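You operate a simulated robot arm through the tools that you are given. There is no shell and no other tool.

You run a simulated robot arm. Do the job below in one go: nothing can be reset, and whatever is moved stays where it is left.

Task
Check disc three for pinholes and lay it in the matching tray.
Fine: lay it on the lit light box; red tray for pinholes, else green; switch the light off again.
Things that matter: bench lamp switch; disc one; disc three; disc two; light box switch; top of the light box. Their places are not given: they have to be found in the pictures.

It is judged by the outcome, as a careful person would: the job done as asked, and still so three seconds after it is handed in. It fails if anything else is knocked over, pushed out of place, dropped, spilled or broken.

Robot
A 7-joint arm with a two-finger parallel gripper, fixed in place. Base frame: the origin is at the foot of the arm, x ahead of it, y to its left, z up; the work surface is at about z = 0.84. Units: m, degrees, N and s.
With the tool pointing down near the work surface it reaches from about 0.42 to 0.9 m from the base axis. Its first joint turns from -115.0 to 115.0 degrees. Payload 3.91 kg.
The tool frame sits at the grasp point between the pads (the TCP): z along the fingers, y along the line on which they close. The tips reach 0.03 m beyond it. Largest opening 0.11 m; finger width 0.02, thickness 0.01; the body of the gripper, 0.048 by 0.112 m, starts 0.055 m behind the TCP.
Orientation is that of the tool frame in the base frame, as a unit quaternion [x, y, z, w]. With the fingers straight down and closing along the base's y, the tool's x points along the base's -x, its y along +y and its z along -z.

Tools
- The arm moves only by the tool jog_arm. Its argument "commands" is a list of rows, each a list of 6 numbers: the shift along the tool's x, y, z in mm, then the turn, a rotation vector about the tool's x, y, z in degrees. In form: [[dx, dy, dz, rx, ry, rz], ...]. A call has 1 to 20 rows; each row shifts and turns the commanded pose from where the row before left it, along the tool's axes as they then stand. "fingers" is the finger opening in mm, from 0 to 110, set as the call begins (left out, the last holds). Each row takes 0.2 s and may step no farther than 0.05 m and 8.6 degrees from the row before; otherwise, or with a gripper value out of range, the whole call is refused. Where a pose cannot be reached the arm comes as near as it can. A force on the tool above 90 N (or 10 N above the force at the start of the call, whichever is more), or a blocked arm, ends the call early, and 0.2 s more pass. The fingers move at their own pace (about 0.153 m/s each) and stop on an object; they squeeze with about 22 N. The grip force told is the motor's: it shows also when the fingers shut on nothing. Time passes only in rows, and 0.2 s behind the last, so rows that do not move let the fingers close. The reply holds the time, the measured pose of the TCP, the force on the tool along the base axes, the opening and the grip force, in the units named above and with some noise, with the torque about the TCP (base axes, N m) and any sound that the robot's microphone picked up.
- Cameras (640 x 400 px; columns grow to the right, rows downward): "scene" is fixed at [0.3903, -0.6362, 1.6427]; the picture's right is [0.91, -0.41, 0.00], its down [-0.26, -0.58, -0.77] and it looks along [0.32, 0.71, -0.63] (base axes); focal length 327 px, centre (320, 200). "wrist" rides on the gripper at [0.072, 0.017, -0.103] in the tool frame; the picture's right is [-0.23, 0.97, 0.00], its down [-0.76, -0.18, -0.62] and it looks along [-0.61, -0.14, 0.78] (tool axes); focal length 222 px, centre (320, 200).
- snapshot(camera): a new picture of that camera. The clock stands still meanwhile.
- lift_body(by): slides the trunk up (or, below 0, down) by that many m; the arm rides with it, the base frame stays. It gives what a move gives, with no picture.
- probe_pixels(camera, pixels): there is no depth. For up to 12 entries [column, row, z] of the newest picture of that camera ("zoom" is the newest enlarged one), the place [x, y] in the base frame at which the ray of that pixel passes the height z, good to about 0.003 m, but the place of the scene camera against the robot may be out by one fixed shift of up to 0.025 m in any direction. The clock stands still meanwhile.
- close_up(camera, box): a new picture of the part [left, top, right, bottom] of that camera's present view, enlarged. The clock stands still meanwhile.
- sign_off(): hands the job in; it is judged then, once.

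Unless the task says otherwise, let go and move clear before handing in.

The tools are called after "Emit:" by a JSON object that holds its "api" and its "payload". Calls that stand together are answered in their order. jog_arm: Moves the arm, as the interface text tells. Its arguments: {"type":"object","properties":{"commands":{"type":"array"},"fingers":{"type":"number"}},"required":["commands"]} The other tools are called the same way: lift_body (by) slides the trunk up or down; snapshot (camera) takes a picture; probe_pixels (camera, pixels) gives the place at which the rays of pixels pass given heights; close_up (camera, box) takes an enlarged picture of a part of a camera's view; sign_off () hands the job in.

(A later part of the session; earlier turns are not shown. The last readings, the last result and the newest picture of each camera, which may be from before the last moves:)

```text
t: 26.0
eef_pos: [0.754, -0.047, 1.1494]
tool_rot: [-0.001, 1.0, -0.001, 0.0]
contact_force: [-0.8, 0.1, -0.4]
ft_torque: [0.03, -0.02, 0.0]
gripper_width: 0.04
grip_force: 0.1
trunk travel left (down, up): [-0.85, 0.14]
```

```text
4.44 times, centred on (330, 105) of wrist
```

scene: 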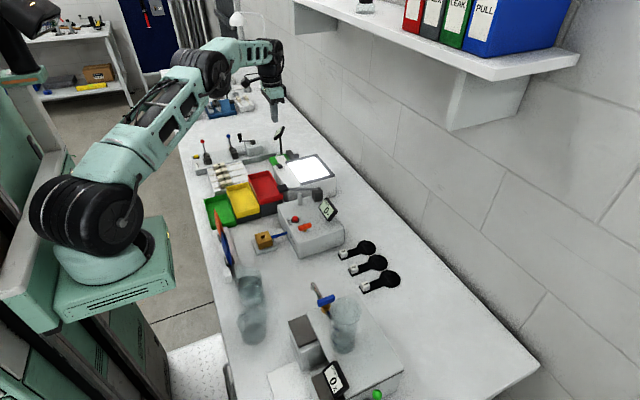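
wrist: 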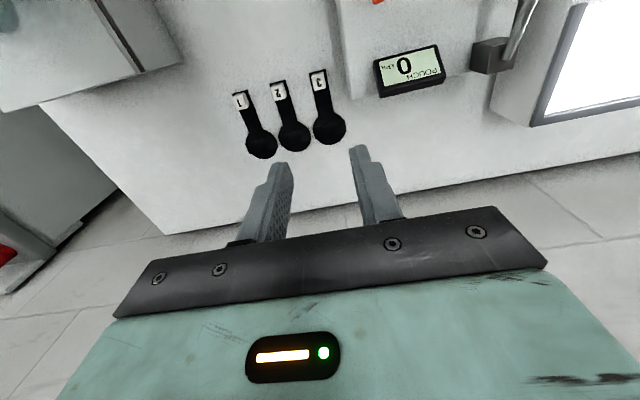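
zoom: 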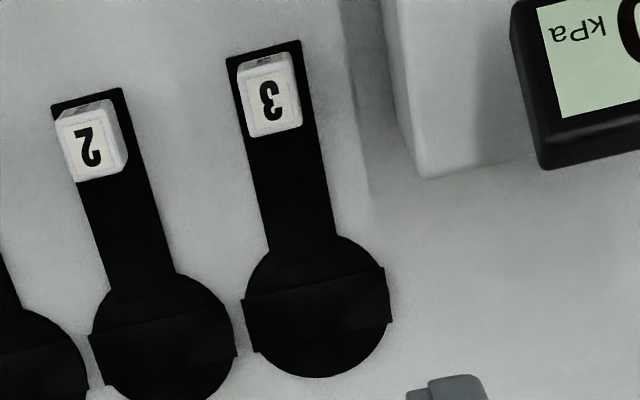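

The zoom shows the block top at about (270,103) and the disc centre near (317,306) with a band across it. Probing these for final alignment.

Emit:
{"api": "probe_pixels", "payload": {"camera": "zoom", "pixels": [[271, 102, 0.865], [240, 85, 0.865], [293, 72, 0.865], [302, 124, 0.865], [250, 137, 0.865], [227, 57, 0.843], [301, 41, 0.843], [270, 250, 0.843], [337, 238, 0.843], [317, 306, 0.844], [244, 300, 0.844], [390, 300, 0.844]]}}

Emit:
{"api": "probe_pixels", "payload": {"camera": "zoom", "pixels": [[317, 377, 0.844], [322, 240, 0.844], [125, 120, 0.865], [235, 350, 0.844], [425, 175, 0.9], [545, 168, 0.95], [397, 110, 0.9], [375, 195, 0.84]]}}

```text
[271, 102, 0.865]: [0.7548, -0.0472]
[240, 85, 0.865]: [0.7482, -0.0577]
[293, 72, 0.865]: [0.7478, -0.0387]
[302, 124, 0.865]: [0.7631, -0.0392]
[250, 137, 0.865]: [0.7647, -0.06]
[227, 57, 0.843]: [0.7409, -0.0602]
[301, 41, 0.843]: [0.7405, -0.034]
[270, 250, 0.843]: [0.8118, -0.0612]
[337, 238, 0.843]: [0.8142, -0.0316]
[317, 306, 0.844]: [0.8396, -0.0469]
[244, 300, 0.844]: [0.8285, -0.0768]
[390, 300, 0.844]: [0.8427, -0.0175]
```

```text
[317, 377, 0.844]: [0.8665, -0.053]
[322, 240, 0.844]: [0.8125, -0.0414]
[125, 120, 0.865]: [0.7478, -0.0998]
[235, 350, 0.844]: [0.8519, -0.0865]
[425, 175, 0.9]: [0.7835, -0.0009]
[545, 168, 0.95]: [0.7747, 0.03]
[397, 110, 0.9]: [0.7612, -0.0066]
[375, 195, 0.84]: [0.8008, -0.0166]
```

Block centre (0.755,-0.048), strip along x, disc centre (0.840,-0.047). Before descending I'll check the height of the tester beside it, since the gripper body will pass close to its side.

Emit:
{"api": "probe_pixels", "payload": {"camera": "scene", "pixels": [[300.1, 258.6, 0.84], [299.5, 243, 0.88], [299.5, 243, 0.9], [299.5, 243, 0.92], [343.9, 244.5, 0.84], [343.9, 228, 0.88], [343.9, 228, 0.9], [343.9, 228, 0.92]]}}

Emit:
{"api": "close_up", "payload": {"camera": "scene", "box": [280, 190, 400, 280]}}

```text
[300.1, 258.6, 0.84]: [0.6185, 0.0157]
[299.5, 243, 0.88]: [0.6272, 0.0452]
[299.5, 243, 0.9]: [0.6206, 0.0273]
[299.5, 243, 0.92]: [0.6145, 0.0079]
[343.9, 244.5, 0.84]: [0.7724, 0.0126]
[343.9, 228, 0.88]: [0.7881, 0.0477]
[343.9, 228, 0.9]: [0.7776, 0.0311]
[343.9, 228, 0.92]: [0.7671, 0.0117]
```

```text
4.44 times, centred on (340, 235) of scene
```

zoom: 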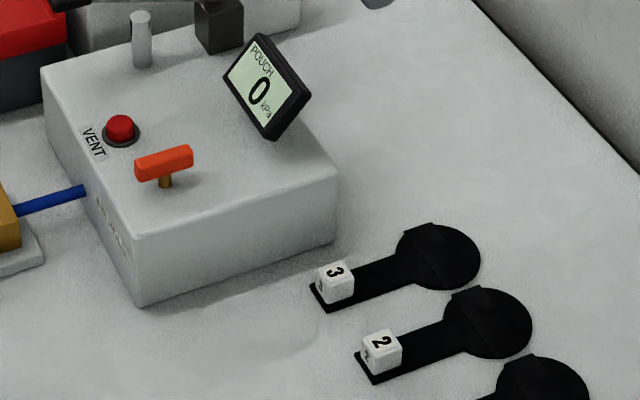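

The tester's top is at z≈0.912 with its side near y≈0, leaving room for the gripper body at 0.93. I'll descend to just above block height first.

Emit:
{"api": "jog_arm", "payload": {"commands": [[-1, -0.7, 45, 0, 0, 0], [0, 0, 45, 0, 0, 0], [0, 0, 45, 0, 0, 0], [0, 0, 45, 0, 0, 0], [0, 0, 40, 0, 0, 0], [0, 0, 10, 0, 0, 0], [0, 0, 0, 0, 0, 0]]}}

Emit:
{"api": "snapshot", "payload": {"camera": "wrist"}}

Emit:
{"api": "close_up", "payload": {"camera": "scene", "box": [320, 220, 384, 268]}}

```text
t: 27.6
eef_pos: [0.7566, -0.0466, 0.9172]
tool_rot: [-0.001, 1.0, 0.0, 0.0]
contact_force: [-0.4, 0.1, 0.8]
ft_torque: [0.0, -0.03, 0.0]
gripper_width: 0.0399
grip_force: 0.0
trunk travel left (down, up): [-0.85, 0.14]
```

```text
taken
```

wrist: 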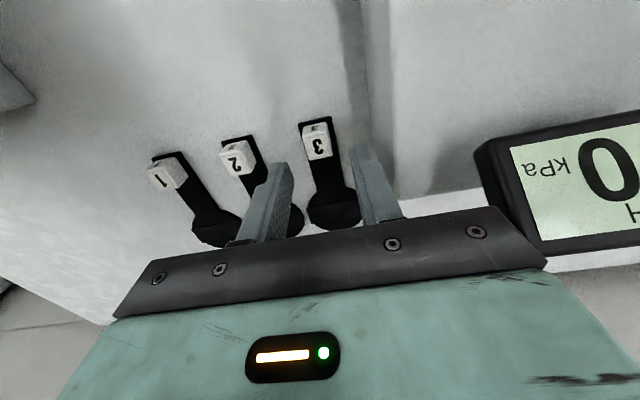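

```text
8.33 times, centred on (352, 244) of scene
```

zoom: 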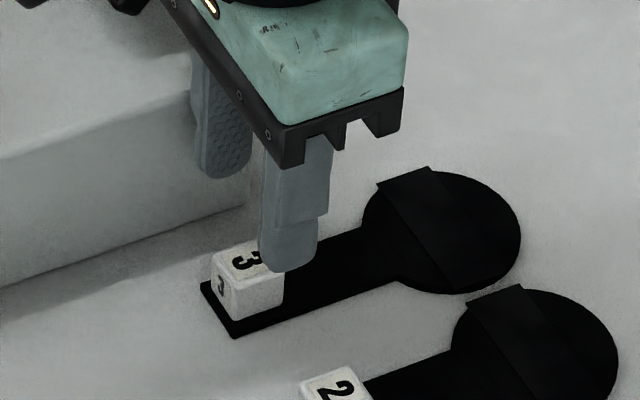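

The fingers straddle the block's column; wrist shows the block at (316,137) between tips (283,168) and (360,152). A quick probe of its centre, then down the last part.

Emit:
{"api": "probe_pixels", "payload": {"camera": "wrist", "pixels": [[318, 142, 0.865], [304, 143, 0.865], [330, 137, 0.865]]}}

Emit:
{"api": "jog_arm", "payload": {"commands": [[0, 0, 15, 0, 0, 0], [0, 0, 10, 0, 0, 0], [0, 0, 7, 0, 0, 0], [0, 0, 0, 0, 0, 0]]}}

Emit:
{"api": "close_up", "payload": {"camera": "wrist", "box": [260, 80, 380, 200]}}

Emit:
{"api": "close_up", "payload": {"camera": "scene", "box": [320, 220, 384, 268]}}

```text
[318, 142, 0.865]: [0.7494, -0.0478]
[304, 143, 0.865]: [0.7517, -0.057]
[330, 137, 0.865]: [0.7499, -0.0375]
```

```text
t: 28.6
eef_pos: [0.7553, -0.0467, 0.885]
tool_rot: [0.0, 1.0, 0.0, 0.001]
contact_force: [0.9, -0.2, -1.2]
ft_torque: [-0.04, -0.02, 0.0]
gripper_width: 0.0399
grip_force: 0.1
trunk travel left (down, up): [-0.85, 0.14]
```

```text
3.33 times, centred on (320, 140) of wrist
```

zoom: 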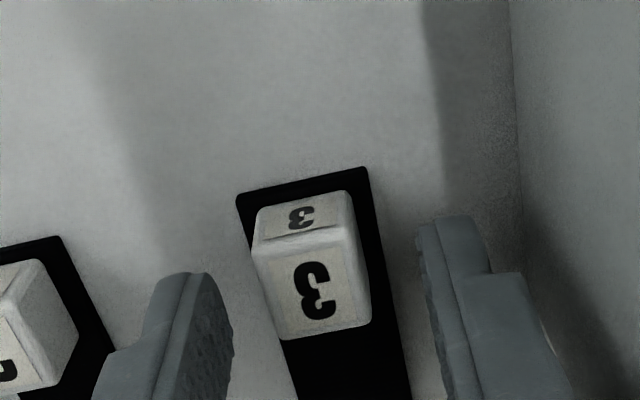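

```text
8.33 times, centred on (352, 244) of scene
```

zoom: 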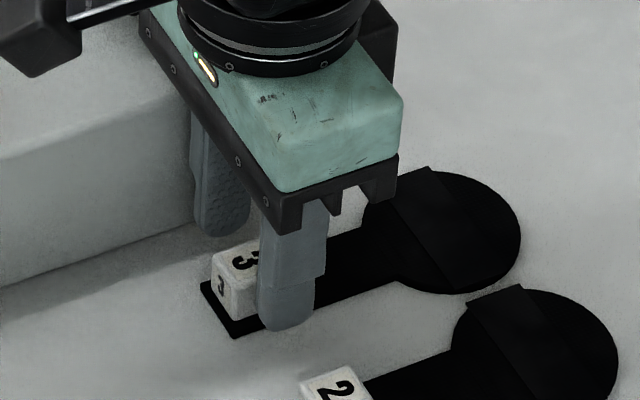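

The fingers flank the block but sit perhaps 3 mm too far forward (zoom block top centre (315,283)). I'll probe that and correct before going down the last 6 mm.

Emit:
{"api": "probe_pixels", "payload": {"camera": "wrist", "pixels": [[318.5, 164.9, 0.865], [318.5, 164.9, 0.862], [300.5, 152.9, 0.865], [330.5, 146.6, 0.865], [335, 177.5, 0.865], [307.4, 182, 0.865]]}}

Emit:
{"api": "jog_arm", "payload": {"commands": [[2.5, 0, 0, 0, 0, 0], [0, 0, 4, 0, 0, 0], [0, 0, 2, 0, 0, 0], [0, 0, 0, 0, 0, 0]]}}

Emit:
{"api": "close_up", "payload": {"camera": "scene", "box": [320, 220, 384, 268]}}

```text
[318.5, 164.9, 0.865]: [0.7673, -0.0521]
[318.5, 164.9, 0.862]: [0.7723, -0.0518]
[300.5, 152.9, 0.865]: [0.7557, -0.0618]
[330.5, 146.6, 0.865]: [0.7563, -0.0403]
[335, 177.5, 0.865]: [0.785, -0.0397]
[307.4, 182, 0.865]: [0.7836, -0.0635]
```

```text
t: 29.6
eef_pos: [0.7538, -0.0482, 0.8808]
tool_rot: [0.0, 1.0, 0.0, -0.001]
contact_force: [-0.8, -0.1, 0.6]
ft_torque: [-0.04, -0.02, -0.01]
gripper_width: 0.04
grip_force: 0.1
trunk travel left (down, up): [-0.85, 0.14]
```

```text
8.33 times, centred on (352, 244) of scene
```

zoom: 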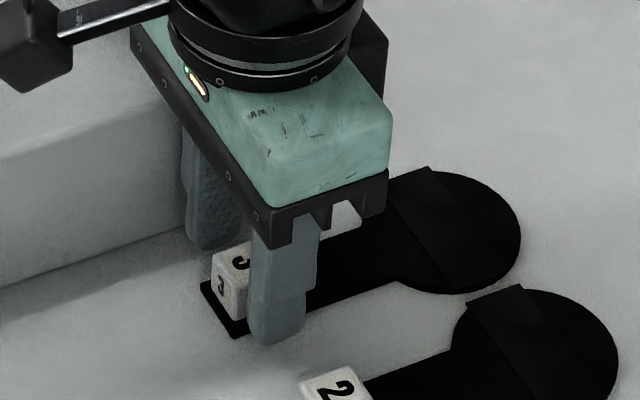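

Now the finger covers the block's side squarely. I'll go 2 mm lower and close on the block.

Emit:
{"api": "jog_arm", "payload": {"commands": [[0, 0, 2, 0, 0, 0], [0, 0, 0, 0, 0, 0]]}}

Emit:
{"api": "jog_arm", "payload": {"commands": [[0, 0, 0, 0, 0, 0], [0, 0, 0, 0, 0, 0], [0, 0, 0, 0, 0, 0]], "fingers": 0}}

Emit:
{"api": "close_up", "payload": {"camera": "wrist", "box": [240, 80, 400, 240]}}

```text
t: 30.2
eef_pos: [0.753, -0.0472, 0.878]
tool_rot: [-0.001, 1.0, 0.0, 0.0]
contact_force: [-0.5, -0.6, 0.3]
ft_torque: [0.01, -0.02, 0.03]
gripper_width: 0.04
grip_force: 0.0
trunk travel left (down, up): [-0.85, 0.14]
```

```text
t: 31.0
eef_pos: [0.7526, -0.048, 0.8778]
tool_rot: [-0.001, 1.0, 0.0, 0.0]
contact_force: [0.4, 0.2, 1.0]
ft_torque: [0.0, 0.01, 0.01]
gripper_width: 0.019
grip_force: 21.7
trunk travel left (down, up): [-0.85, 0.14]
```

```text
2.50 times, centred on (320, 160) of wrist
```

zoom: 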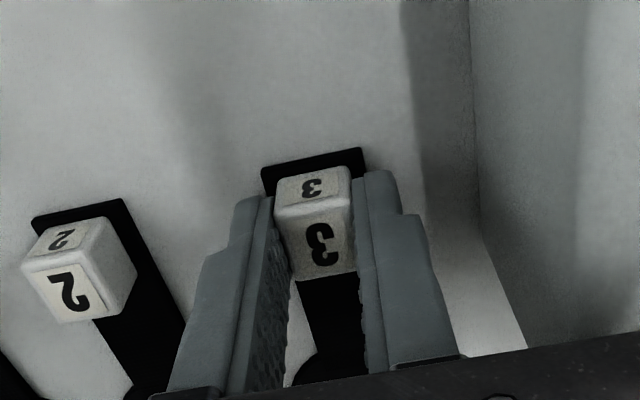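

The fingers hold the block at 19 mm opening. I'll lift 30 mm and check the paddle stays level.

Emit:
{"api": "jog_arm", "payload": {"commands": [[0, 0, -5, 0, 0, 0], [0, 0, -10, 0, 0, 0], [0, 0, -15, 0, 0, 0], [0, 0, 0, 0, 0, 0]]}}

Emit:
{"api": "close_up", "payload": {"camera": "scene", "box": [310, 205, 400, 275]}}

Emit:
{"api": "snapshot", "payload": {"camera": "wrist"}}

```text
t: 32.0
eef_pos: [0.7527, -0.0467, 0.908]
tool_rot: [0.0, 1.0, 0.0, -0.001]
contact_force: [1.0, 0.8, -0.8]
ft_torque: [-0.01, -0.01, 0.0]
gripper_width: 0.0189
grip_force: 21.7
trunk travel left (down, up): [-0.85, 0.14]
```

```text
5.71 times, centred on (355, 240) of scene
```

zoom: 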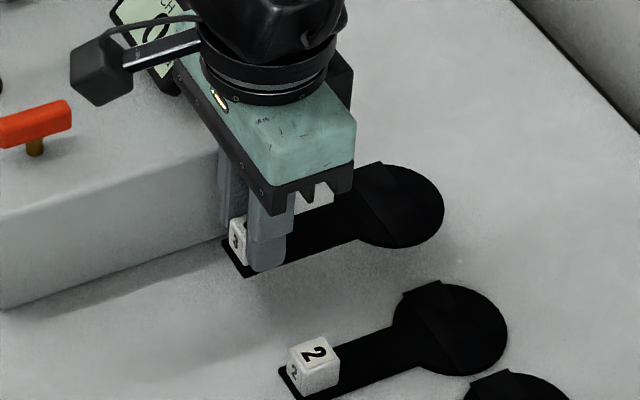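

```text
taken
```

wrist: 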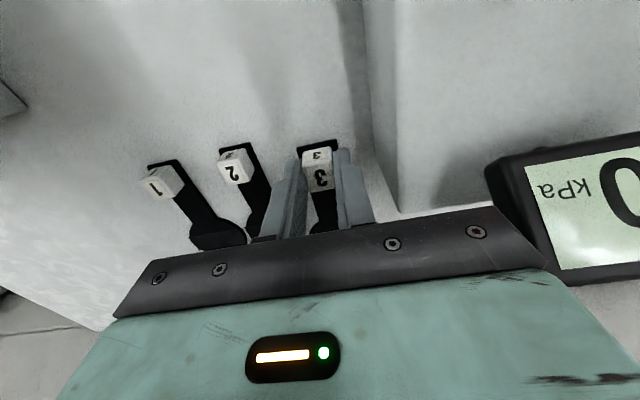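

The paddle is held level. I'll lift it to z≈1.15 and carry it smoothly to above the lit pane (TCP target 0.708, 0.320).

Emit:
{"api": "jog_arm", "payload": {"commands": [[0, 0, -20, 0, 0, 0], [0, 0, -32, 0, 0, 0], [0, 0, -32, 0, 0, 0], [0, 0, -32, 0, 0, 0], [0, 0, -32, 0, 0, 0], [0, 0, -32, 0, 0, 0], [0, 0, -32, 0, 0, 0], [0, 0, -25, 0, 0, 0], [0, 0, 0, 0, 0, 0]]}}

Emit:
{"api": "jog_arm", "payload": {"commands": [[2, 15, 0, 0, 0, 0], [3.7, 30, 0, 0, 0, 0], [4, 32, 0, 0, 0, 0], [4, 32, 0, 0, 0, 0], [4, 32, 0, 0, 0, 0], [4, 32, 0, 0, 0, 0], [4, 32, 0, 0, 0, 0], [4, 32, 0, 0, 0, 0], [4, 32, 0, 0, 0, 0], [4, 32, 0, 0, 0, 0], [4, 32, 0, 0, 0, 0], [2, 20, 0, 0, 0, 0], [1, 14, 0, 0, 0, 0], [0, 0, 0, 0, 0, 0]]}}

Emit:
{"api": "snapshot", "payload": {"camera": "wrist"}}

Emit:
{"api": "snapshot", "payload": {"camera": "scene"}}

```text
t: 34.0
eef_pos: [0.7521, -0.0477, 1.1455]
tool_rot: [0.0, 1.0, 0.0, 0.001]
contact_force: [0.3, -0.3, 0.2]
ft_torque: [0.02, 0.0, -0.01]
gripper_width: 0.0187
grip_force: 21.7
trunk travel left (down, up): [-0.85, 0.14]
```

```text
t: 37.0
eef_pos: [0.7081, 0.3193, 1.1457]
tool_rot: [-0.001, 1.0, 0.001, 0.0]
contact_force: [0.0, -0.3, 0.1]
ft_torque: [-0.02, 0.03, 0.03]
gripper_width: 0.0188
grip_force: 21.6
trunk travel left (down, up): [-0.85, 0.14]
```

```text
taken
```

wrist: 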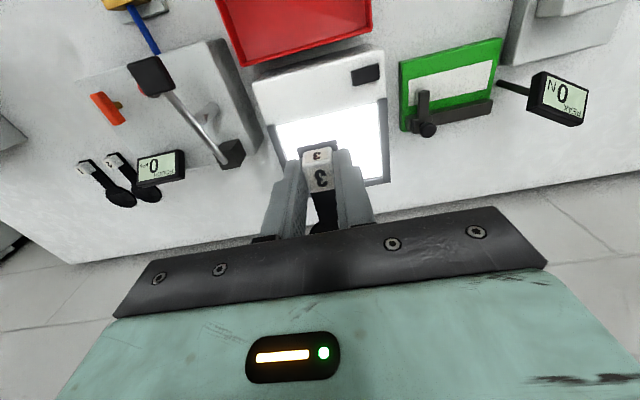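

```text
taken
```

scene: 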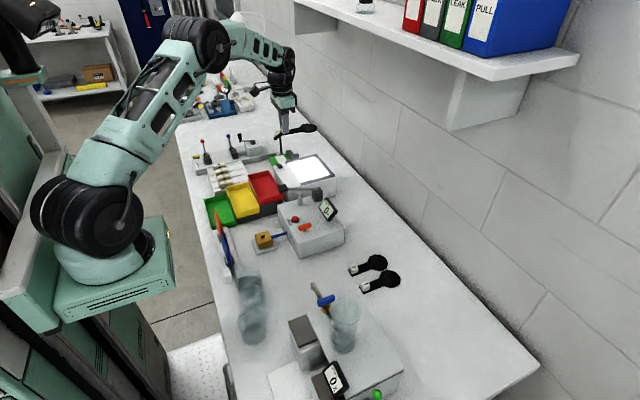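

The paddle hangs over the lit box, level. I'll descend to about 25 mm above it and check the alignment.

Emit:
{"api": "jog_arm", "payload": {"commands": [[0, 0, 30, 0, 0, 0], [0, 0, 40, 0, 0, 0], [0, 0, 40, 0, 0, 0], [0, 0, 25, 0, 0, 0], [0, 0, 10, 0, 0, 0], [0, 0, 0, 0, 0, 0]]}}

Emit:
{"api": "close_up", "payload": {"camera": "scene", "box": [255, 120, 345, 200]}}

Emit:
{"api": "snapshot", "payload": {"camera": "wrist"}}

```text
t: 38.4
eef_pos: [0.7101, 0.3206, 0.9989]
tool_rot: [0.0, 1.0, 0.0, 0.0]
contact_force: [-1.0, -0.3, -0.8]
ft_torque: [0.03, 0.03, 0.03]
gripper_width: 0.0185
grip_force: 21.3
trunk travel left (down, up): [-0.85, 0.14]
```

```text
5.00 times, centred on (300, 160) of scene
```

zoom: 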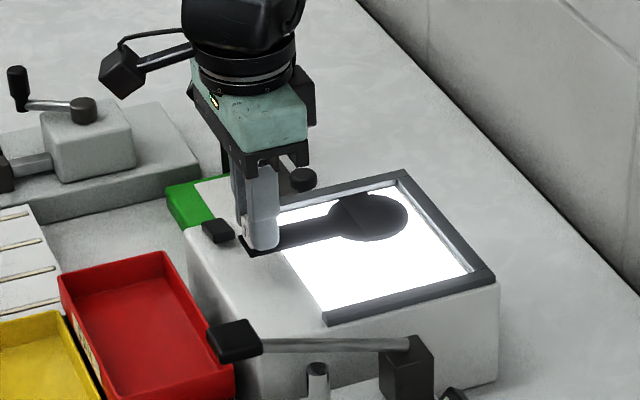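

```text
taken
```

wrist: 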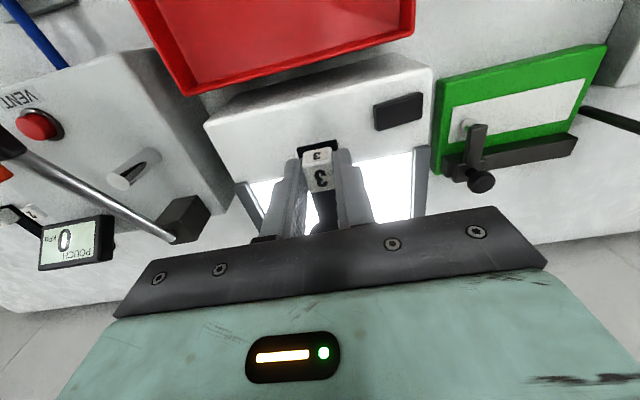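

The disc hangs over the pane's middle and the finger keeps clear of the rocker. I'll lower it gently.

Emit:
{"api": "jog_arm", "payload": {"commands": [[0, 0, 10, 0, 0, 0], [0, 0, 5, 0, 0, 0], [0, 0, 3, 0, 0, 0], [0, 0, 2, 0, 0, 0], [0, 0, 0, 0, 0, 0]]}}

```text
t: 39.6
eef_pos: [0.7079, 0.3194, 0.9794]
tool_rot: [0.0, 1.0, 0.0, 0.0]
contact_force: [0.5, -0.4, 0.3]
ft_torque: [-0.03, -0.02, -0.02]
gripper_width: 0.0186
grip_force: 21.8
trunk travel left (down, up): [-0.85, 0.14]
```

Emit:
{"api": "jog_arm", "payload": {"commands": [[0, 0, 2, 0, 0, 0], [0, 0, 1, 0, 0, 0], [0, 0, 1, 0, 0, 0], [0, 0, 0, 0, 0, 0]]}}

Emit:
{"api": "close_up", "payload": {"camera": "scene", "box": [270, 140, 340, 190]}}

```text
t: 40.6
eef_pos: [0.7073, 0.3198, 0.9758]
tool_rot: [0.0, 1.0, 0.0, 0.0]
contact_force: [-0.2, -0.8, -0.5]
ft_torque: [-0.02, 0.03, 0.02]
gripper_width: 0.0187
grip_force: 22.1
trunk travel left (down, up): [-0.85, 0.14]
```

```text
8.00 times, centred on (305, 165) of scene
```

zoom: 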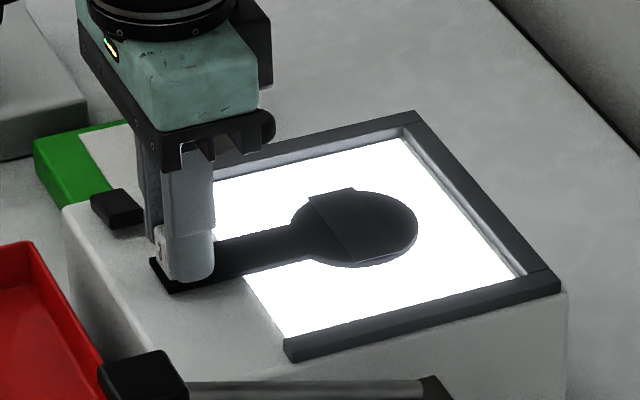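

No contact yet at TCP 0.976. Continuing in 1 mm steps.

Emit:
{"api": "jog_arm", "payload": {"commands": [[0, 0, 1, 0, 0, 0], [0, 0, 1, 0, 0, 0], [0, 0, 1, 0, 0, 0], [0, 0, 0, 0, 0, 0]]}}

```text
t: 41.6
eef_pos: [0.7094, 0.3196, 0.9728]
tool_rot: [0.0, 1.0, 0.0, 0.0]
contact_force: [0.0, -0.7, 1.6]
ft_torque: [-0.01, -0.16, -0.04]
gripper_width: 0.019
grip_force: 21.9
trunk travel left (down, up): [-0.85, 0.14]
```

First touch: 1.6 N with a torque telling that the disc end is touching. One or two more fine steps to seat it.

Emit:
{"api": "jog_arm", "payload": {"commands": [[0, 0, 0.7, 0, 0, 0], [0, 0, 0.5, 0, 0, 0], [0, 0, 0, 0, 0, 0]]}}

Emit:
{"api": "close_up", "payload": {"camera": "scene", "box": [270, 140, 340, 190]}}

```text
t: 42.4
eef_pos: [0.7092, 0.3207, 0.9721]
tool_rot: [0.0, 1.0, -0.001, 0.0]
contact_force: [-0.7, 0.4, 4.8]
ft_torque: [0.0, -0.48, -0.03]
gripper_width: 0.0187
grip_force: 21.6
trunk travel left (down, up): [-0.85, 0.14]
```

```text
8.00 times, centred on (305, 165) of scene
```

zoom: 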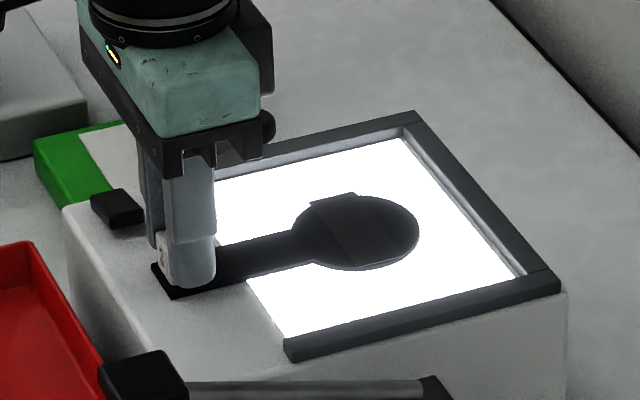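

The disc rests on the pane (4.8 N). I'll open the fingers slightly to lay it down, then rise straight up for a clear look.

Emit:
{"api": "jog_arm", "payload": {"commands": [[0, 0, 0, 0, 0, 0], [0, 0, 0, 0, 0, 0]], "fingers": 34}}

Emit:
{"api": "jog_arm", "payload": {"commands": [[0, 0, -5, 0, 0, 0], [0, 0, -15, 0, 0, 0], [0, 0, -30, 0, 0, 0], [0, 0, -45, 0, 0, 0], [0, 0, -45, 0, 0, 0], [0, 0, 0, 0, 0, 0]]}}

Emit:
{"api": "close_up", "payload": {"camera": "scene", "box": [270, 140, 340, 190]}}

Emit:
{"api": "snapshot", "payload": {"camera": "wrist"}}

```text
t: 43.0
eef_pos: [0.7082, 0.319, 0.9723]
tool_rot: [0.0, 1.0, 0.0, 0.001]
contact_force: [-0.1, -0.5, -0.1]
ft_torque: [0.04, 0.0, 0.0]
gripper_width: 0.0337
grip_force: 0.0
trunk travel left (down, up): [-0.85, 0.14]
```

```text
t: 44.4
eef_pos: [0.7089, 0.3173, 1.1118]
tool_rot: [-0.001, 1.0, 0.001, 0.0]
contact_force: [0.5, -0.6, 1.4]
ft_torque: [0.02, 0.03, 0.01]
gripper_width: 0.0341
grip_force: 0.1
trunk travel left (down, up): [-0.85, 0.14]
```

```text
8.00 times, centred on (305, 165) of scene
```

zoom: 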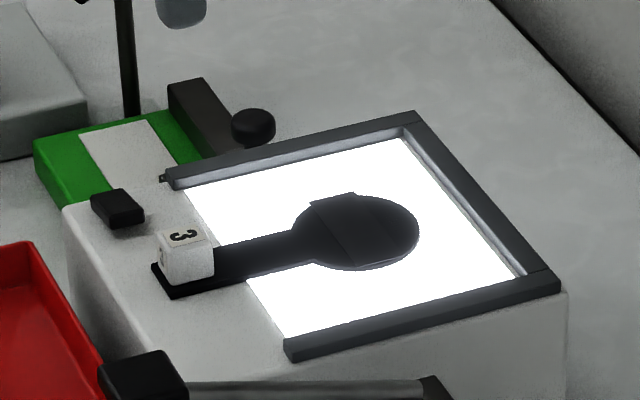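

```text
taken
```

wrist: 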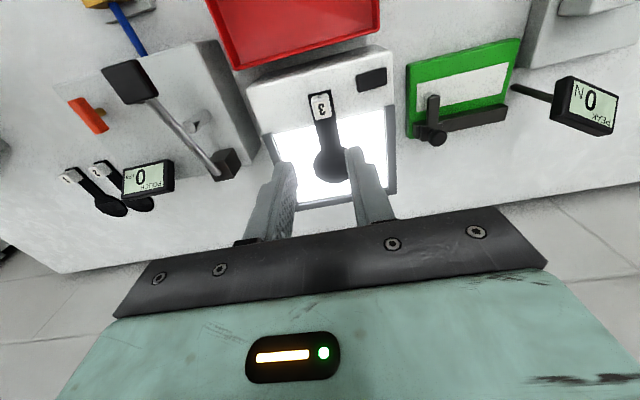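

Disc three lies on the lit pane. I'll zoom in hard on the disc from both cameras to look for points of light.

Emit:
{"api": "close_up", "payload": {"camera": "scene", "box": [298, 160, 322, 178]}}

Emit:
{"api": "close_up", "payload": {"camera": "wrist", "box": [300, 130, 364, 190]}}

Emit:
{"api": "close_up", "payload": {"camera": "wrist", "box": [310, 142, 350, 186]}}

```text
16.00 times, centred on (310, 169) of scene
```

zoom: 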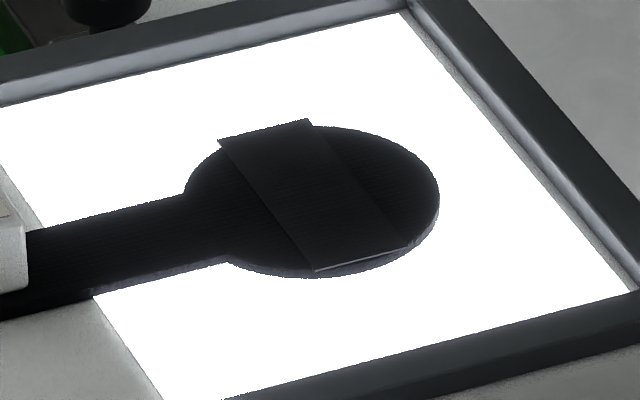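

```text
6.67 times, centred on (332, 160) of wrist
```

zoom: 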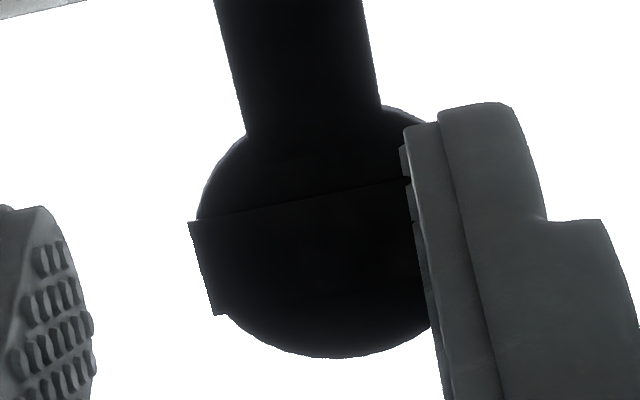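

```text
9.09 times, centred on (330, 164) of wrist
```

zoom: 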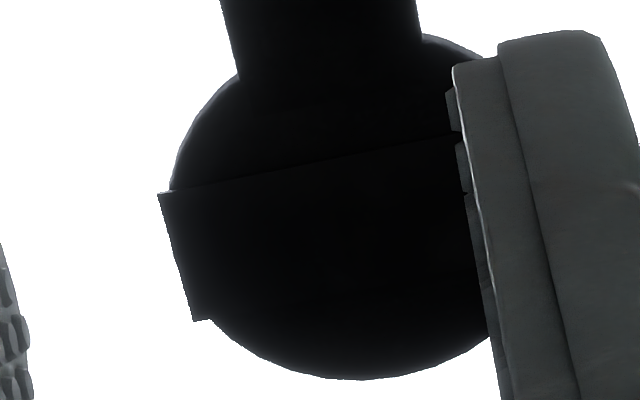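

No bright points show at these slanted angles, but a raised black band covers the disc's middle, and holes are best seen from straight above. I'll open the fingers wide, move over the disc and tilt the tool so the wrist camera looks straight down on it.

Emit:
{"api": "jog_arm", "payload": {"commands": [[-25, -4, 0, 0, 0, 0], [-30, -5, 0, 0, 0, 0], [-30, -5, 0, 0, 0, 0], [0, 0, 0, 0, 7, 0], [0, 0, 0, 0, 7, 0], [0, 0, 0, 0, 7, 0], [0, 0, 0, 0, 0, 0]], "fingers": 110}}

Emit:
{"api": "snapshot", "payload": {"camera": "wrist"}}

```text
t: 46.0
eef_pos: [0.7485, 0.2797, 1.1111]
tool_rot: [0.001, 0.983, 0.0, -0.183]
contact_force: [0.3, -0.5, 0.4]
ft_torque: [-0.02, 0.02, -0.01]
gripper_width: 0.11
grip_force: 0.0
out of reach, approached as far as the arm can: row 4, 5, 6
trunk travel left (down, up): [-0.85, 0.14]
```

```text
taken
```

wrist: 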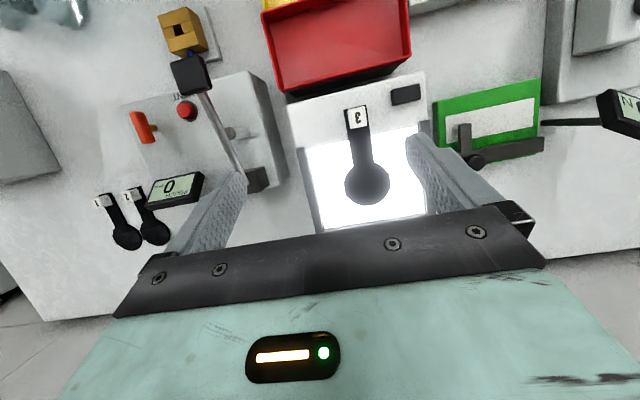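

Reach limits stopped it at (0.749,0.280), yet the disc is in full view at wrist (367,185), more from above. I'll enlarge it.

Emit:
{"api": "close_up", "payload": {"camera": "wrist", "box": [335, 155, 399, 215]}}

Emit:
{"api": "close_up", "payload": {"camera": "wrist", "box": [343, 162, 391, 208]}}

```text
6.67 times, centred on (367, 185) of wrist
```

zoom: 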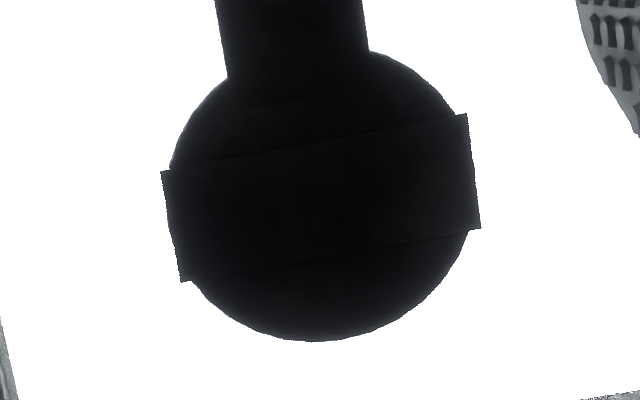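

```text
8.70 times, centred on (367, 185) of wrist
```

zoom: 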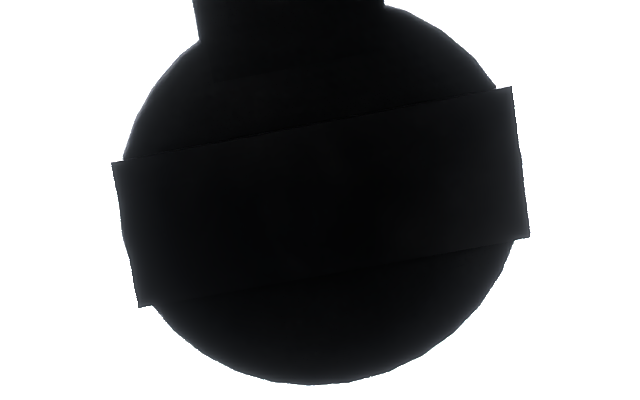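

No points of light show in the uncovered parts, but the raised band covers the disc's middle, so I can't conclude yet. I'll look at the band's edge as closely as possible to see whether there is a gap beneath it.

Emit:
{"api": "close_up", "payload": {"camera": "scene", "box": [304, 163, 318, 174]}}

Emit:
{"api": "close_up", "payload": {"camera": "scene", "box": [306, 171, 314, 177]}}

Emit:
{"api": "close_up", "payload": {"camera": "scene", "box": [355, 250, 395, 285]}}

```text
16.00 times, centred on (311, 168) of scene
```

zoom: 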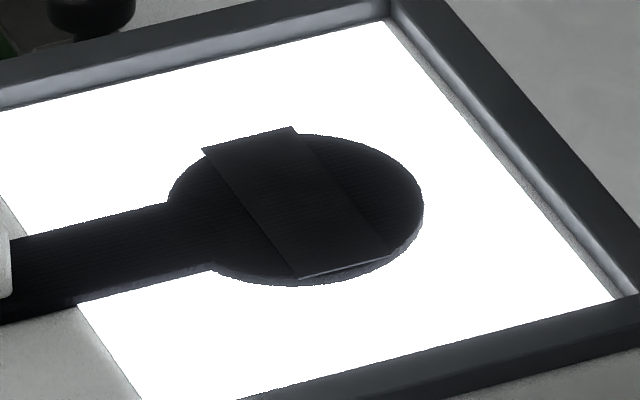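

```text
16.00 times, centred on (310, 174) of scene
```

zoom: 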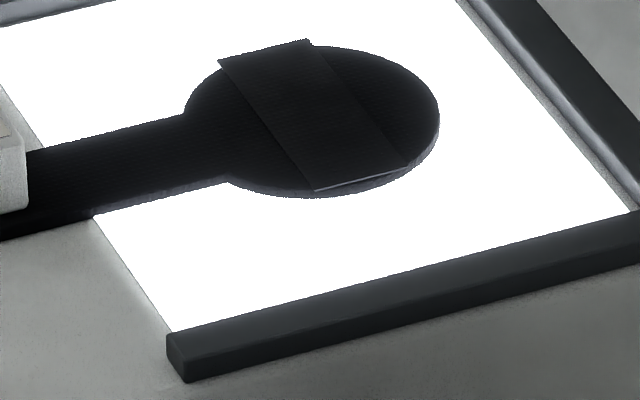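

```text
11.43 times, centred on (375, 268) of scene
```

zoom: 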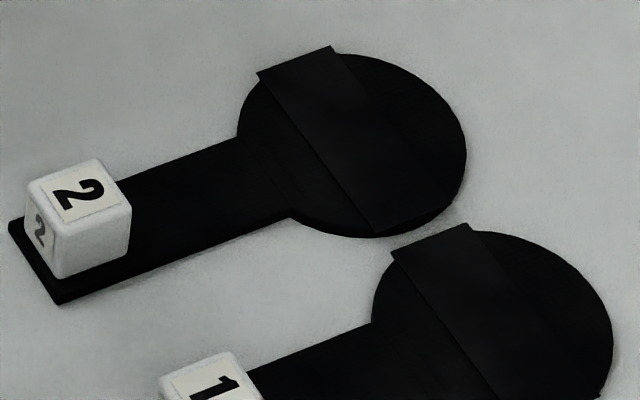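

The close view shows the band is a thin raised plate across the disc, with a pale line at its −y end; I need low-angle views to see beneath it. I'll level the tool first.

Emit:
{"api": "jog_arm", "payload": {"commands": [[0, 0, 0, 0, -7, 0], [0, 0, 0, 0, -7, 0], [0, 0, 0, 0, -7, 0], [0, 0, 0, 0, 0, 0]]}}

```text
t: 47.0
eef_pos: [0.7468, 0.2794, 1.1107]
tool_rot: [0.0, 1.0, 0.0, 0.001]
contact_force: [-0.1, 0.3, 0.2]
ft_torque: [0.01, 0.05, 0.02]
gripper_width: 0.1101
grip_force: 0.0
trunk travel left (down, up): [-0.85, 0.14]
```

Tool is level again. I'll move back towards the robot side, lower a little and tilt the camera to a shallow look over the pane.

Emit:
{"api": "jog_arm", "payload": {"commands": [[38, 22, 0, 0, 0, 0], [38, 22, 0, 0, 0, 0], [38, 22, 0, 0, 0, 0], [0, 0, 45, 0, 0, 0], [0, 0, 40, 0, 0, 0], [0, 0, 0, 0, -8, 0], [0, 0, 0, 0, -8, 0], [0, 0, 0, 0, -8, 0], [0, 0, 0, 0, 0, 0]]}}

Emit:
{"api": "snapshot", "payload": {"camera": "wrist"}}

```text
t: 49.0
eef_pos: [0.6342, 0.3454, 1.0252]
tool_rot: [0.0, 0.978, 0.0, 0.209]
contact_force: [0.6, 0.7, 0.8]
ft_torque: [0.01, -0.02, -0.01]
gripper_width: 0.1102
grip_force: 0.1
trunk travel left (down, up): [-0.85, 0.14]
```

```text
taken
```

wrist: 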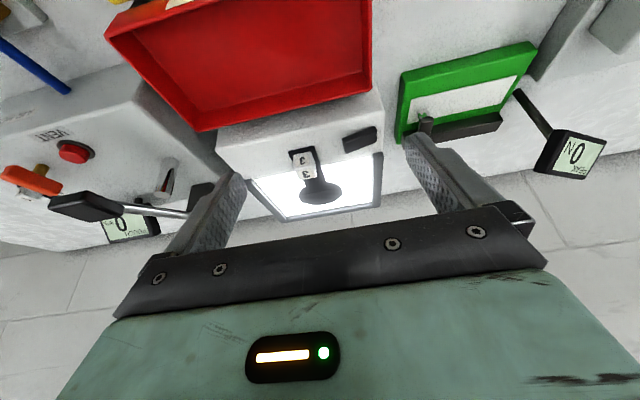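

Emit:
{"api": "close_up", "payload": {"camera": "wrist", "box": [290, 165, 354, 215]}}

Emit:
{"api": "close_up", "payload": {"camera": "wrist", "box": [302, 176, 342, 206]}}

```text
8.00 times, centred on (322, 190) of wrist
```

zoom: 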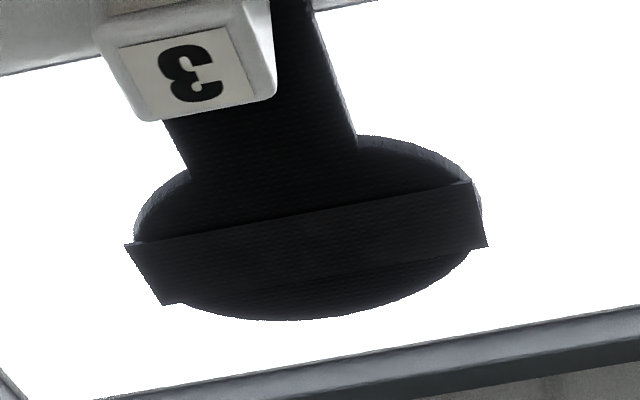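

```text
13.33 times, centred on (322, 191) of wrist
```

zoom: 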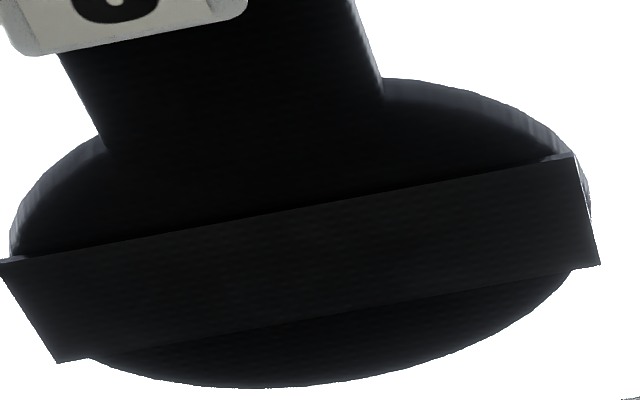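

The low view shows the band is a flat plate lying across the disc with its ends overhanging; beneath its near edge it's dark. I'll go lower and to the side for a near-grazing look to see if there's a gap and any light beneath the band.

Emit:
{"api": "jog_arm", "payload": {"commands": [[0, 0, 0, 0, -7, 0], [0, 0, 0, 0, -7, 0], [0, 0, 0, 0, -7, 0], [17.7, 22.5, 10.6, 0, 0, 0], [12, 22.5, 6, 0, 0, 0], [0, 0, 0, 0, 0, 0]]}}

Emit:
{"api": "snapshot", "payload": {"camera": "wrist"}}

```text
t: 50.4
eef_pos: [0.6221, 0.3901, 0.9921]
tool_rot: [0.0, 0.924, 0.0, 0.383]
contact_force: [0.3, 0.0, 1.2]
ft_torque: [-0.01, -0.01, 0.02]
gripper_width: 0.1099
grip_force: 0.0
trunk travel left (down, up): [-0.85, 0.14]
```

```text
taken
```

wrist: 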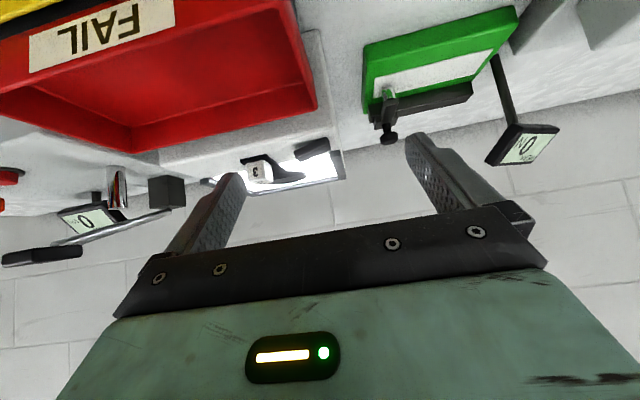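

Emit:
{"api": "close_up", "payload": {"camera": "wrist", "box": [240, 145, 344, 210]}}

Emit:
{"api": "close_up", "payload": {"camera": "wrist", "box": [266, 162, 306, 187]}}

```text
6.15 times, centred on (292, 178) of wrist
```

zoom: 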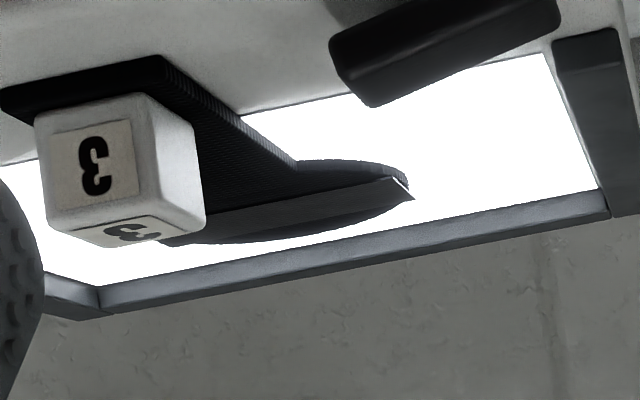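

```text
16.00 times, centred on (286, 174) of wrist
```

zoom: 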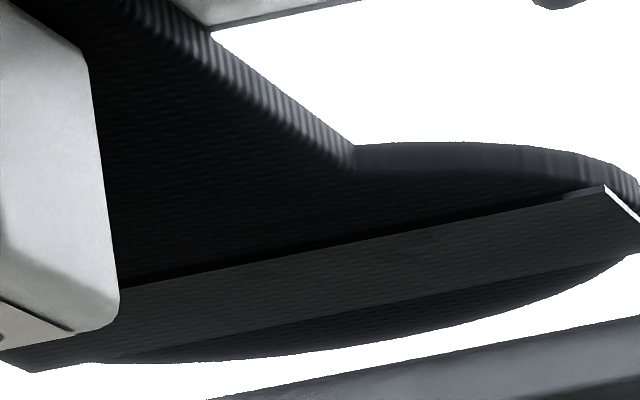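

From this grazing angle the band looks like a thin plate almost flat on the disc, with a bright line at its +y end at zoom (620,200). I'll centre the zoom on that end.

Emit:
{"api": "close_up", "payload": {"camera": "wrist", "box": [285, 164, 325, 189]}}

```text
16.00 times, centred on (305, 176) of wrist
```

zoom: 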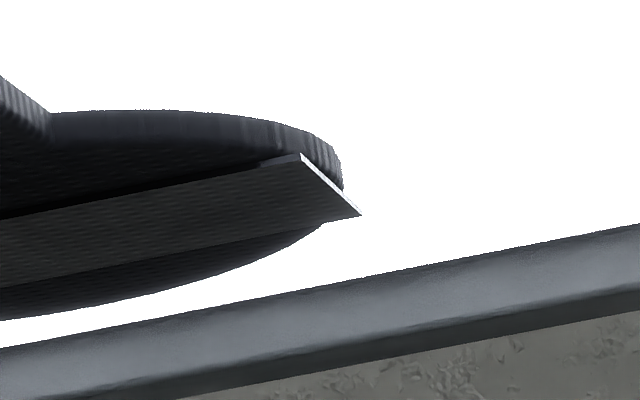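

The band is a ~1 mm plate over a ~3 mm thick disc, so a narrow hole would only pass light close to straight up, and my earlier top look was some 15° off. I'll turn the wrist so the camera can look exactly vertically: first rise, level the tool and yaw 90°.

Emit:
{"api": "jog_arm", "payload": {"commands": [[-28, 0, -28, 0, 0, 0], [-28, 0, -28, 0, 0, 0], [0, 0, 0, 0, 7.5, 0], [0, 0, 0, 0, 7.5, 0], [0, 0, 0, 0, 7.5, 0], [0, 0, 0, 0, 7.5, 0], [0, 0, 0, 0, 7.5, 0], [0, 0, 0, 0, 7.5, 0], [0, 0, -40, 0, 0, 0], [0, 0, 0, 0, 0, 0]]}}

```text
t: 52.6
eef_pos: [0.6213, 0.3902, 1.1126]
tool_rot: [-0.001, 1.0, 0.0, 0.0]
contact_force: [0.1, 0.3, -0.3]
ft_torque: [-0.04, 0.03, 0.01]
gripper_width: 0.1102
grip_force: 0.1
trunk travel left (down, up): [-0.85, 0.14]
```

Emit:
{"api": "jog_arm", "payload": {"commands": [[0, 0, -20, 0, 0, 8.2], [0, 0, 0, 0, 0, 8.2], [0, 0, 0, 0, 0, 8.2], [0, 0, 0, 0, 0, 8.2], [0, 0, 0, 0, 0, 8.2], [0, 0, 0, 0, 0, 8.2], [0, 0, 0, 0, 0, 8.2], [0, 0, 0, 0, 0, 8.2], [0, 0, 0, 0, 0, 8.2], [0, 0, 0, 0, 0, 8.2], [0, 0, 0, 0, 0, 8], [0, 0, 0, 0, 0, 0]]}}

```text
t: 55.2
eef_pos: [0.6233, 0.3906, 1.1335]
tool_rot: [0.707, 0.707, 0.0, 0.0]
contact_force: [-0.5, 0.9, -0.6]
ft_torque: [0.04, 0.0, -0.01]
gripper_width: 0.1098
grip_force: 0.1
trunk travel left (down, up): [-0.85, 0.14]
```

Yaw is right (tool x now along +y). I'll move over the disc and tilt 21° so that the camera looks straight down on it.

Emit:
{"api": "jog_arm", "payload": {"commands": [[-25, 39, 0, 0, 0, 0], [-25, 39, 0, 0, 0, 0], [-25, 39, 0, 0, 0, 0], [-25, 39, 0, 0, 0, 0], [0, 0, 0, 0, 7, 0], [0, 0, 0, 0, 7, 0], [0, 0, 0, 0, 7, 0], [0, 0, 0, 0, 0, 0]]}}

Emit:
{"api": "snapshot", "payload": {"camera": "wrist"}}

Emit:
{"api": "snapshot", "payload": {"camera": "scene"}}

```text
t: 57.0
eef_pos: [0.7808, 0.2912, 1.1328]
tool_rot: [0.694, 0.696, 0.129, -0.131]
contact_force: [-0.1, -0.2, -0.1]
ft_torque: [0.01, -0.01, -0.01]
gripper_width: 0.1103
grip_force: 0.1
trunk travel left (down, up): [-0.85, 0.14]
```

```text
taken
```

wrist: 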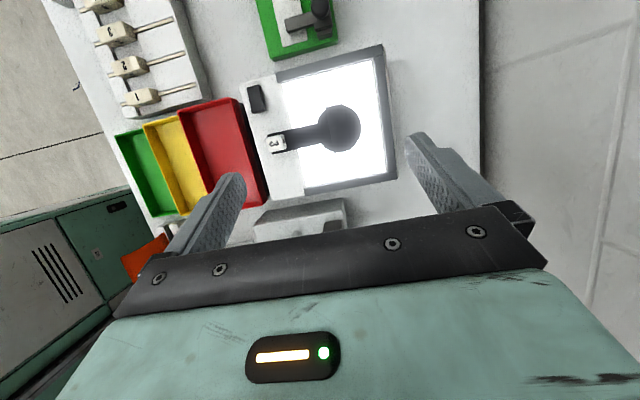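

```text
taken
```

scene: 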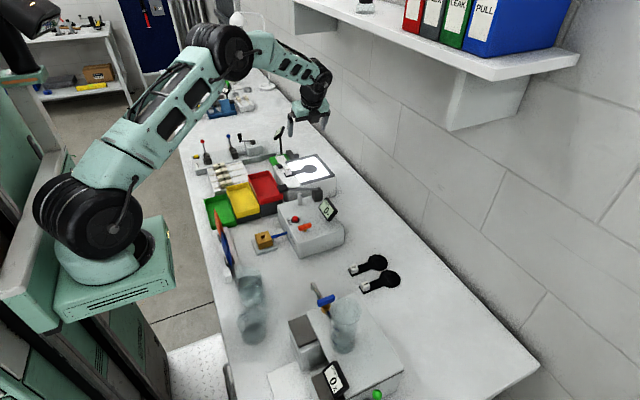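

Now the camera looks essentially straight down: the disc is at wrist (340,128). I'll enlarge it.

Emit:
{"api": "close_up", "payload": {"camera": "wrist", "box": [315, 100, 367, 154]}}

Emit:
{"api": "close_up", "payload": {"camera": "wrist", "box": [320, 112, 360, 137]}}

Emit:
{"api": "close_up", "payload": {"camera": "wrist", "box": [320, 125, 360, 150]}}

```text
7.41 times, centred on (341, 127) of wrist
```

zoom: 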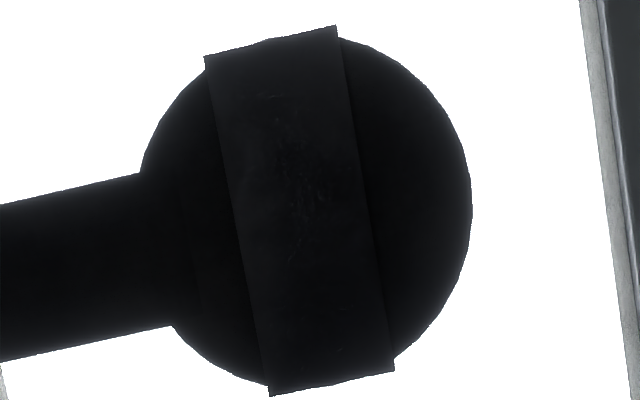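

```text
16.00 times, centred on (340, 124) of wrist
```

zoom: 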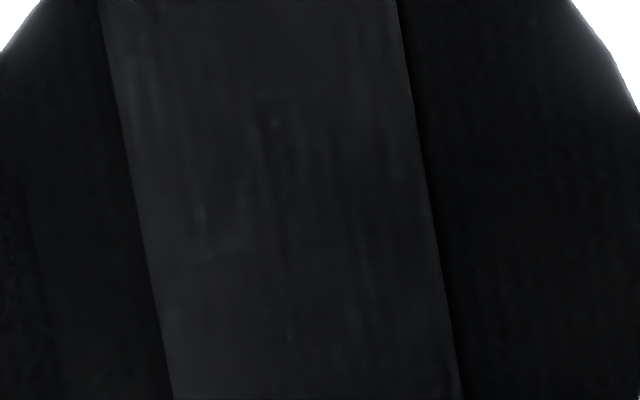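

```text
16.00 times, centred on (340, 138) of wrist
```

zoom: 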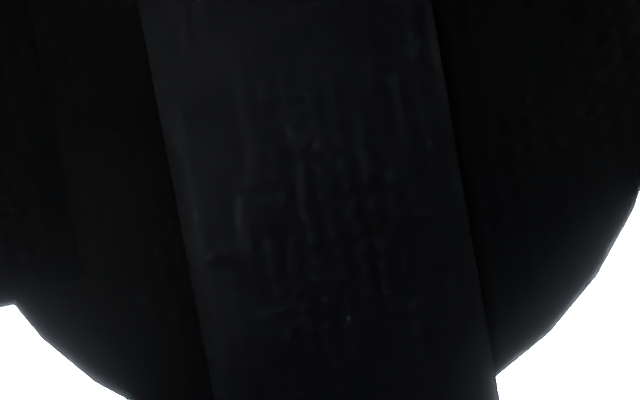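

Straight from above there is not one point of light in the uncovered parts of the disc; only the strap's strip in the middle stays unknown. I'll go for an almost horizontal look under the strap from the robot side, to judge whether anything lies beneath it.

Emit:
{"api": "jog_arm", "payload": {"commands": [[0, 0, 0, 0, -7, 0], [0, 0, 0, 0, -7, 0], [0, 0, 0, 0, -7, 0], [25, -39, 0, 0, 0, 0], [25, -39, 0, 0, 0, 0], [25, -39, 0, 0, 0, 0], [25, -39, 0, 0, 0, 0], [0, 0, 0, 0, 0, 0]]}}

Emit:
{"api": "jog_arm", "payload": {"commands": [[0, 0, 0, 0, 0, -8.2], [0, 0, 0, 0, 0, -8.2], [0, 0, 0, 0, 0, -8.2], [0, 0, 0, 0, 0, -8.2], [0, 0, 0, 0, 0, -8.2], [0, 0, 0, 0, 0, -8.2], [0, 0, 0, 0, 0, -8.2], [0, 0, 0, 0, 0, -8.2], [0, 0, 0, 0, 0, -8.2], [0, 0, 0, 0, 0, -8.2], [0, 0, 0, 0, 0, -8], [0, 0, 0, 0, 0, 0]]}}

Emit:
{"api": "jog_arm", "payload": {"commands": [[0, 0, 0, 0, -7.5, 0], [0, 0, 0, 0, -7.5, 0], [0, 0, 0, 0, -7.5, 0], [0, 0, 0, 0, -7.5, 0], [0, 0, 0, 0, -7.5, 0], [0, 0, 0, 0, -7.5, 0], [0, 0, 0, 0, -7.5, 0], [0, 0, 0, 0, -7.5, 0], [0, 0, 0, 0, 0, 0]]}}

```text
t: 58.8
eef_pos: [0.6242, 0.3931, 1.1335]
tool_rot: [0.707, 0.707, 0.0, 0.0]
contact_force: [0.1, -0.1, 0.8]
ft_torque: [0.0, 0.03, -0.04]
gripper_width: 0.1101
grip_force: 0.0
trunk travel left (down, up): [-0.85, 0.14]
```

```text
t: 61.4
eef_pos: [0.6236, 0.39, 1.1317]
tool_rot: [-0.001, 1.0, 0.0, 0.0]
contact_force: [0.5, -0.7, 0.3]
ft_torque: [-0.02, -0.01, -0.01]
gripper_width: 0.11
grip_force: 0.1
trunk travel left (down, up): [-0.85, 0.14]
```

```text
t: 63.6
eef_pos: [0.6719, 0.3467, 1.1284]
tool_rot: [0.039, 0.864, -0.028, 0.502]
contact_force: [0.1, 0.1, -1.2]
ft_torque: [-0.01, -0.02, -0.03]
gripper_width: 0.11
grip_force: 0.0
trunk travel left (down, up): [-0.85, 0.14]
stopped in row 9: the arm was blocked; the commanded pose is now the measured one
```

The arm hit a limit near 60° tilt and stopped slightly off, at (0.672,0.347). I'll check both pictures before going on.

Emit:
{"api": "snapshot", "payload": {"camera": "wrist"}}

Emit:
{"api": "snapshot", "payload": {"camera": "scene"}}

```text
taken
```

wrist: 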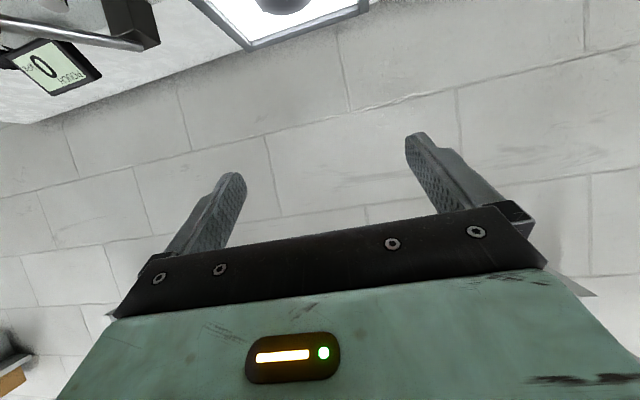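

```text
taken
```

scene: 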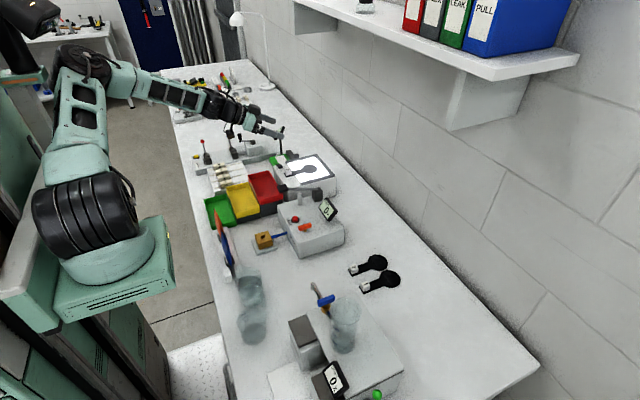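

The arm is fine, just at a wrist limit. I'll ease the tilt back a little and shift sideways and back, then lower with the trunk so the camera gets nearly level with the disc.

Emit:
{"api": "jog_arm", "payload": {"commands": [[0, 0, 0, 0, 5, 0], [10, 19, -16, 0, 0, 0], [10, 19, -16, 0, 0, 0], [0, 0, 0, 0, 0, 0]]}}

Emit:
{"api": "snapshot", "payload": {"camera": "wrist"}}

```text
t: 64.8
eef_pos: [0.6558, 0.3725, 1.1302]
tool_rot: [0.058, 0.884, -0.036, 0.463]
contact_force: [0.0, 0.0, 0.1]
ft_torque: [-0.03, 0.01, 0.01]
gripper_width: 0.1102
grip_force: 0.1
trunk travel left (down, up): [-0.85, 0.14]
stopped in row 4: the arm was blocked; the commanded pose is now the measured one
```

```text
taken
```

wrist: 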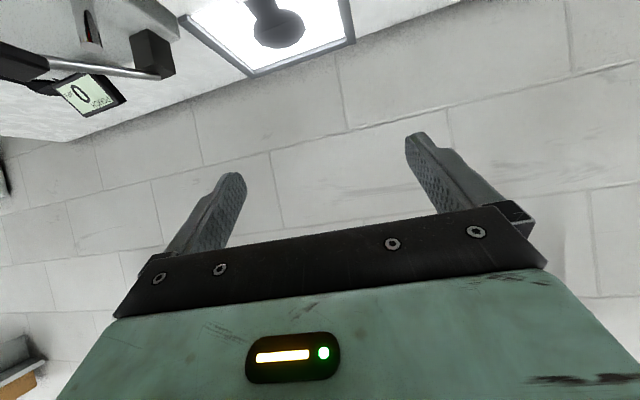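

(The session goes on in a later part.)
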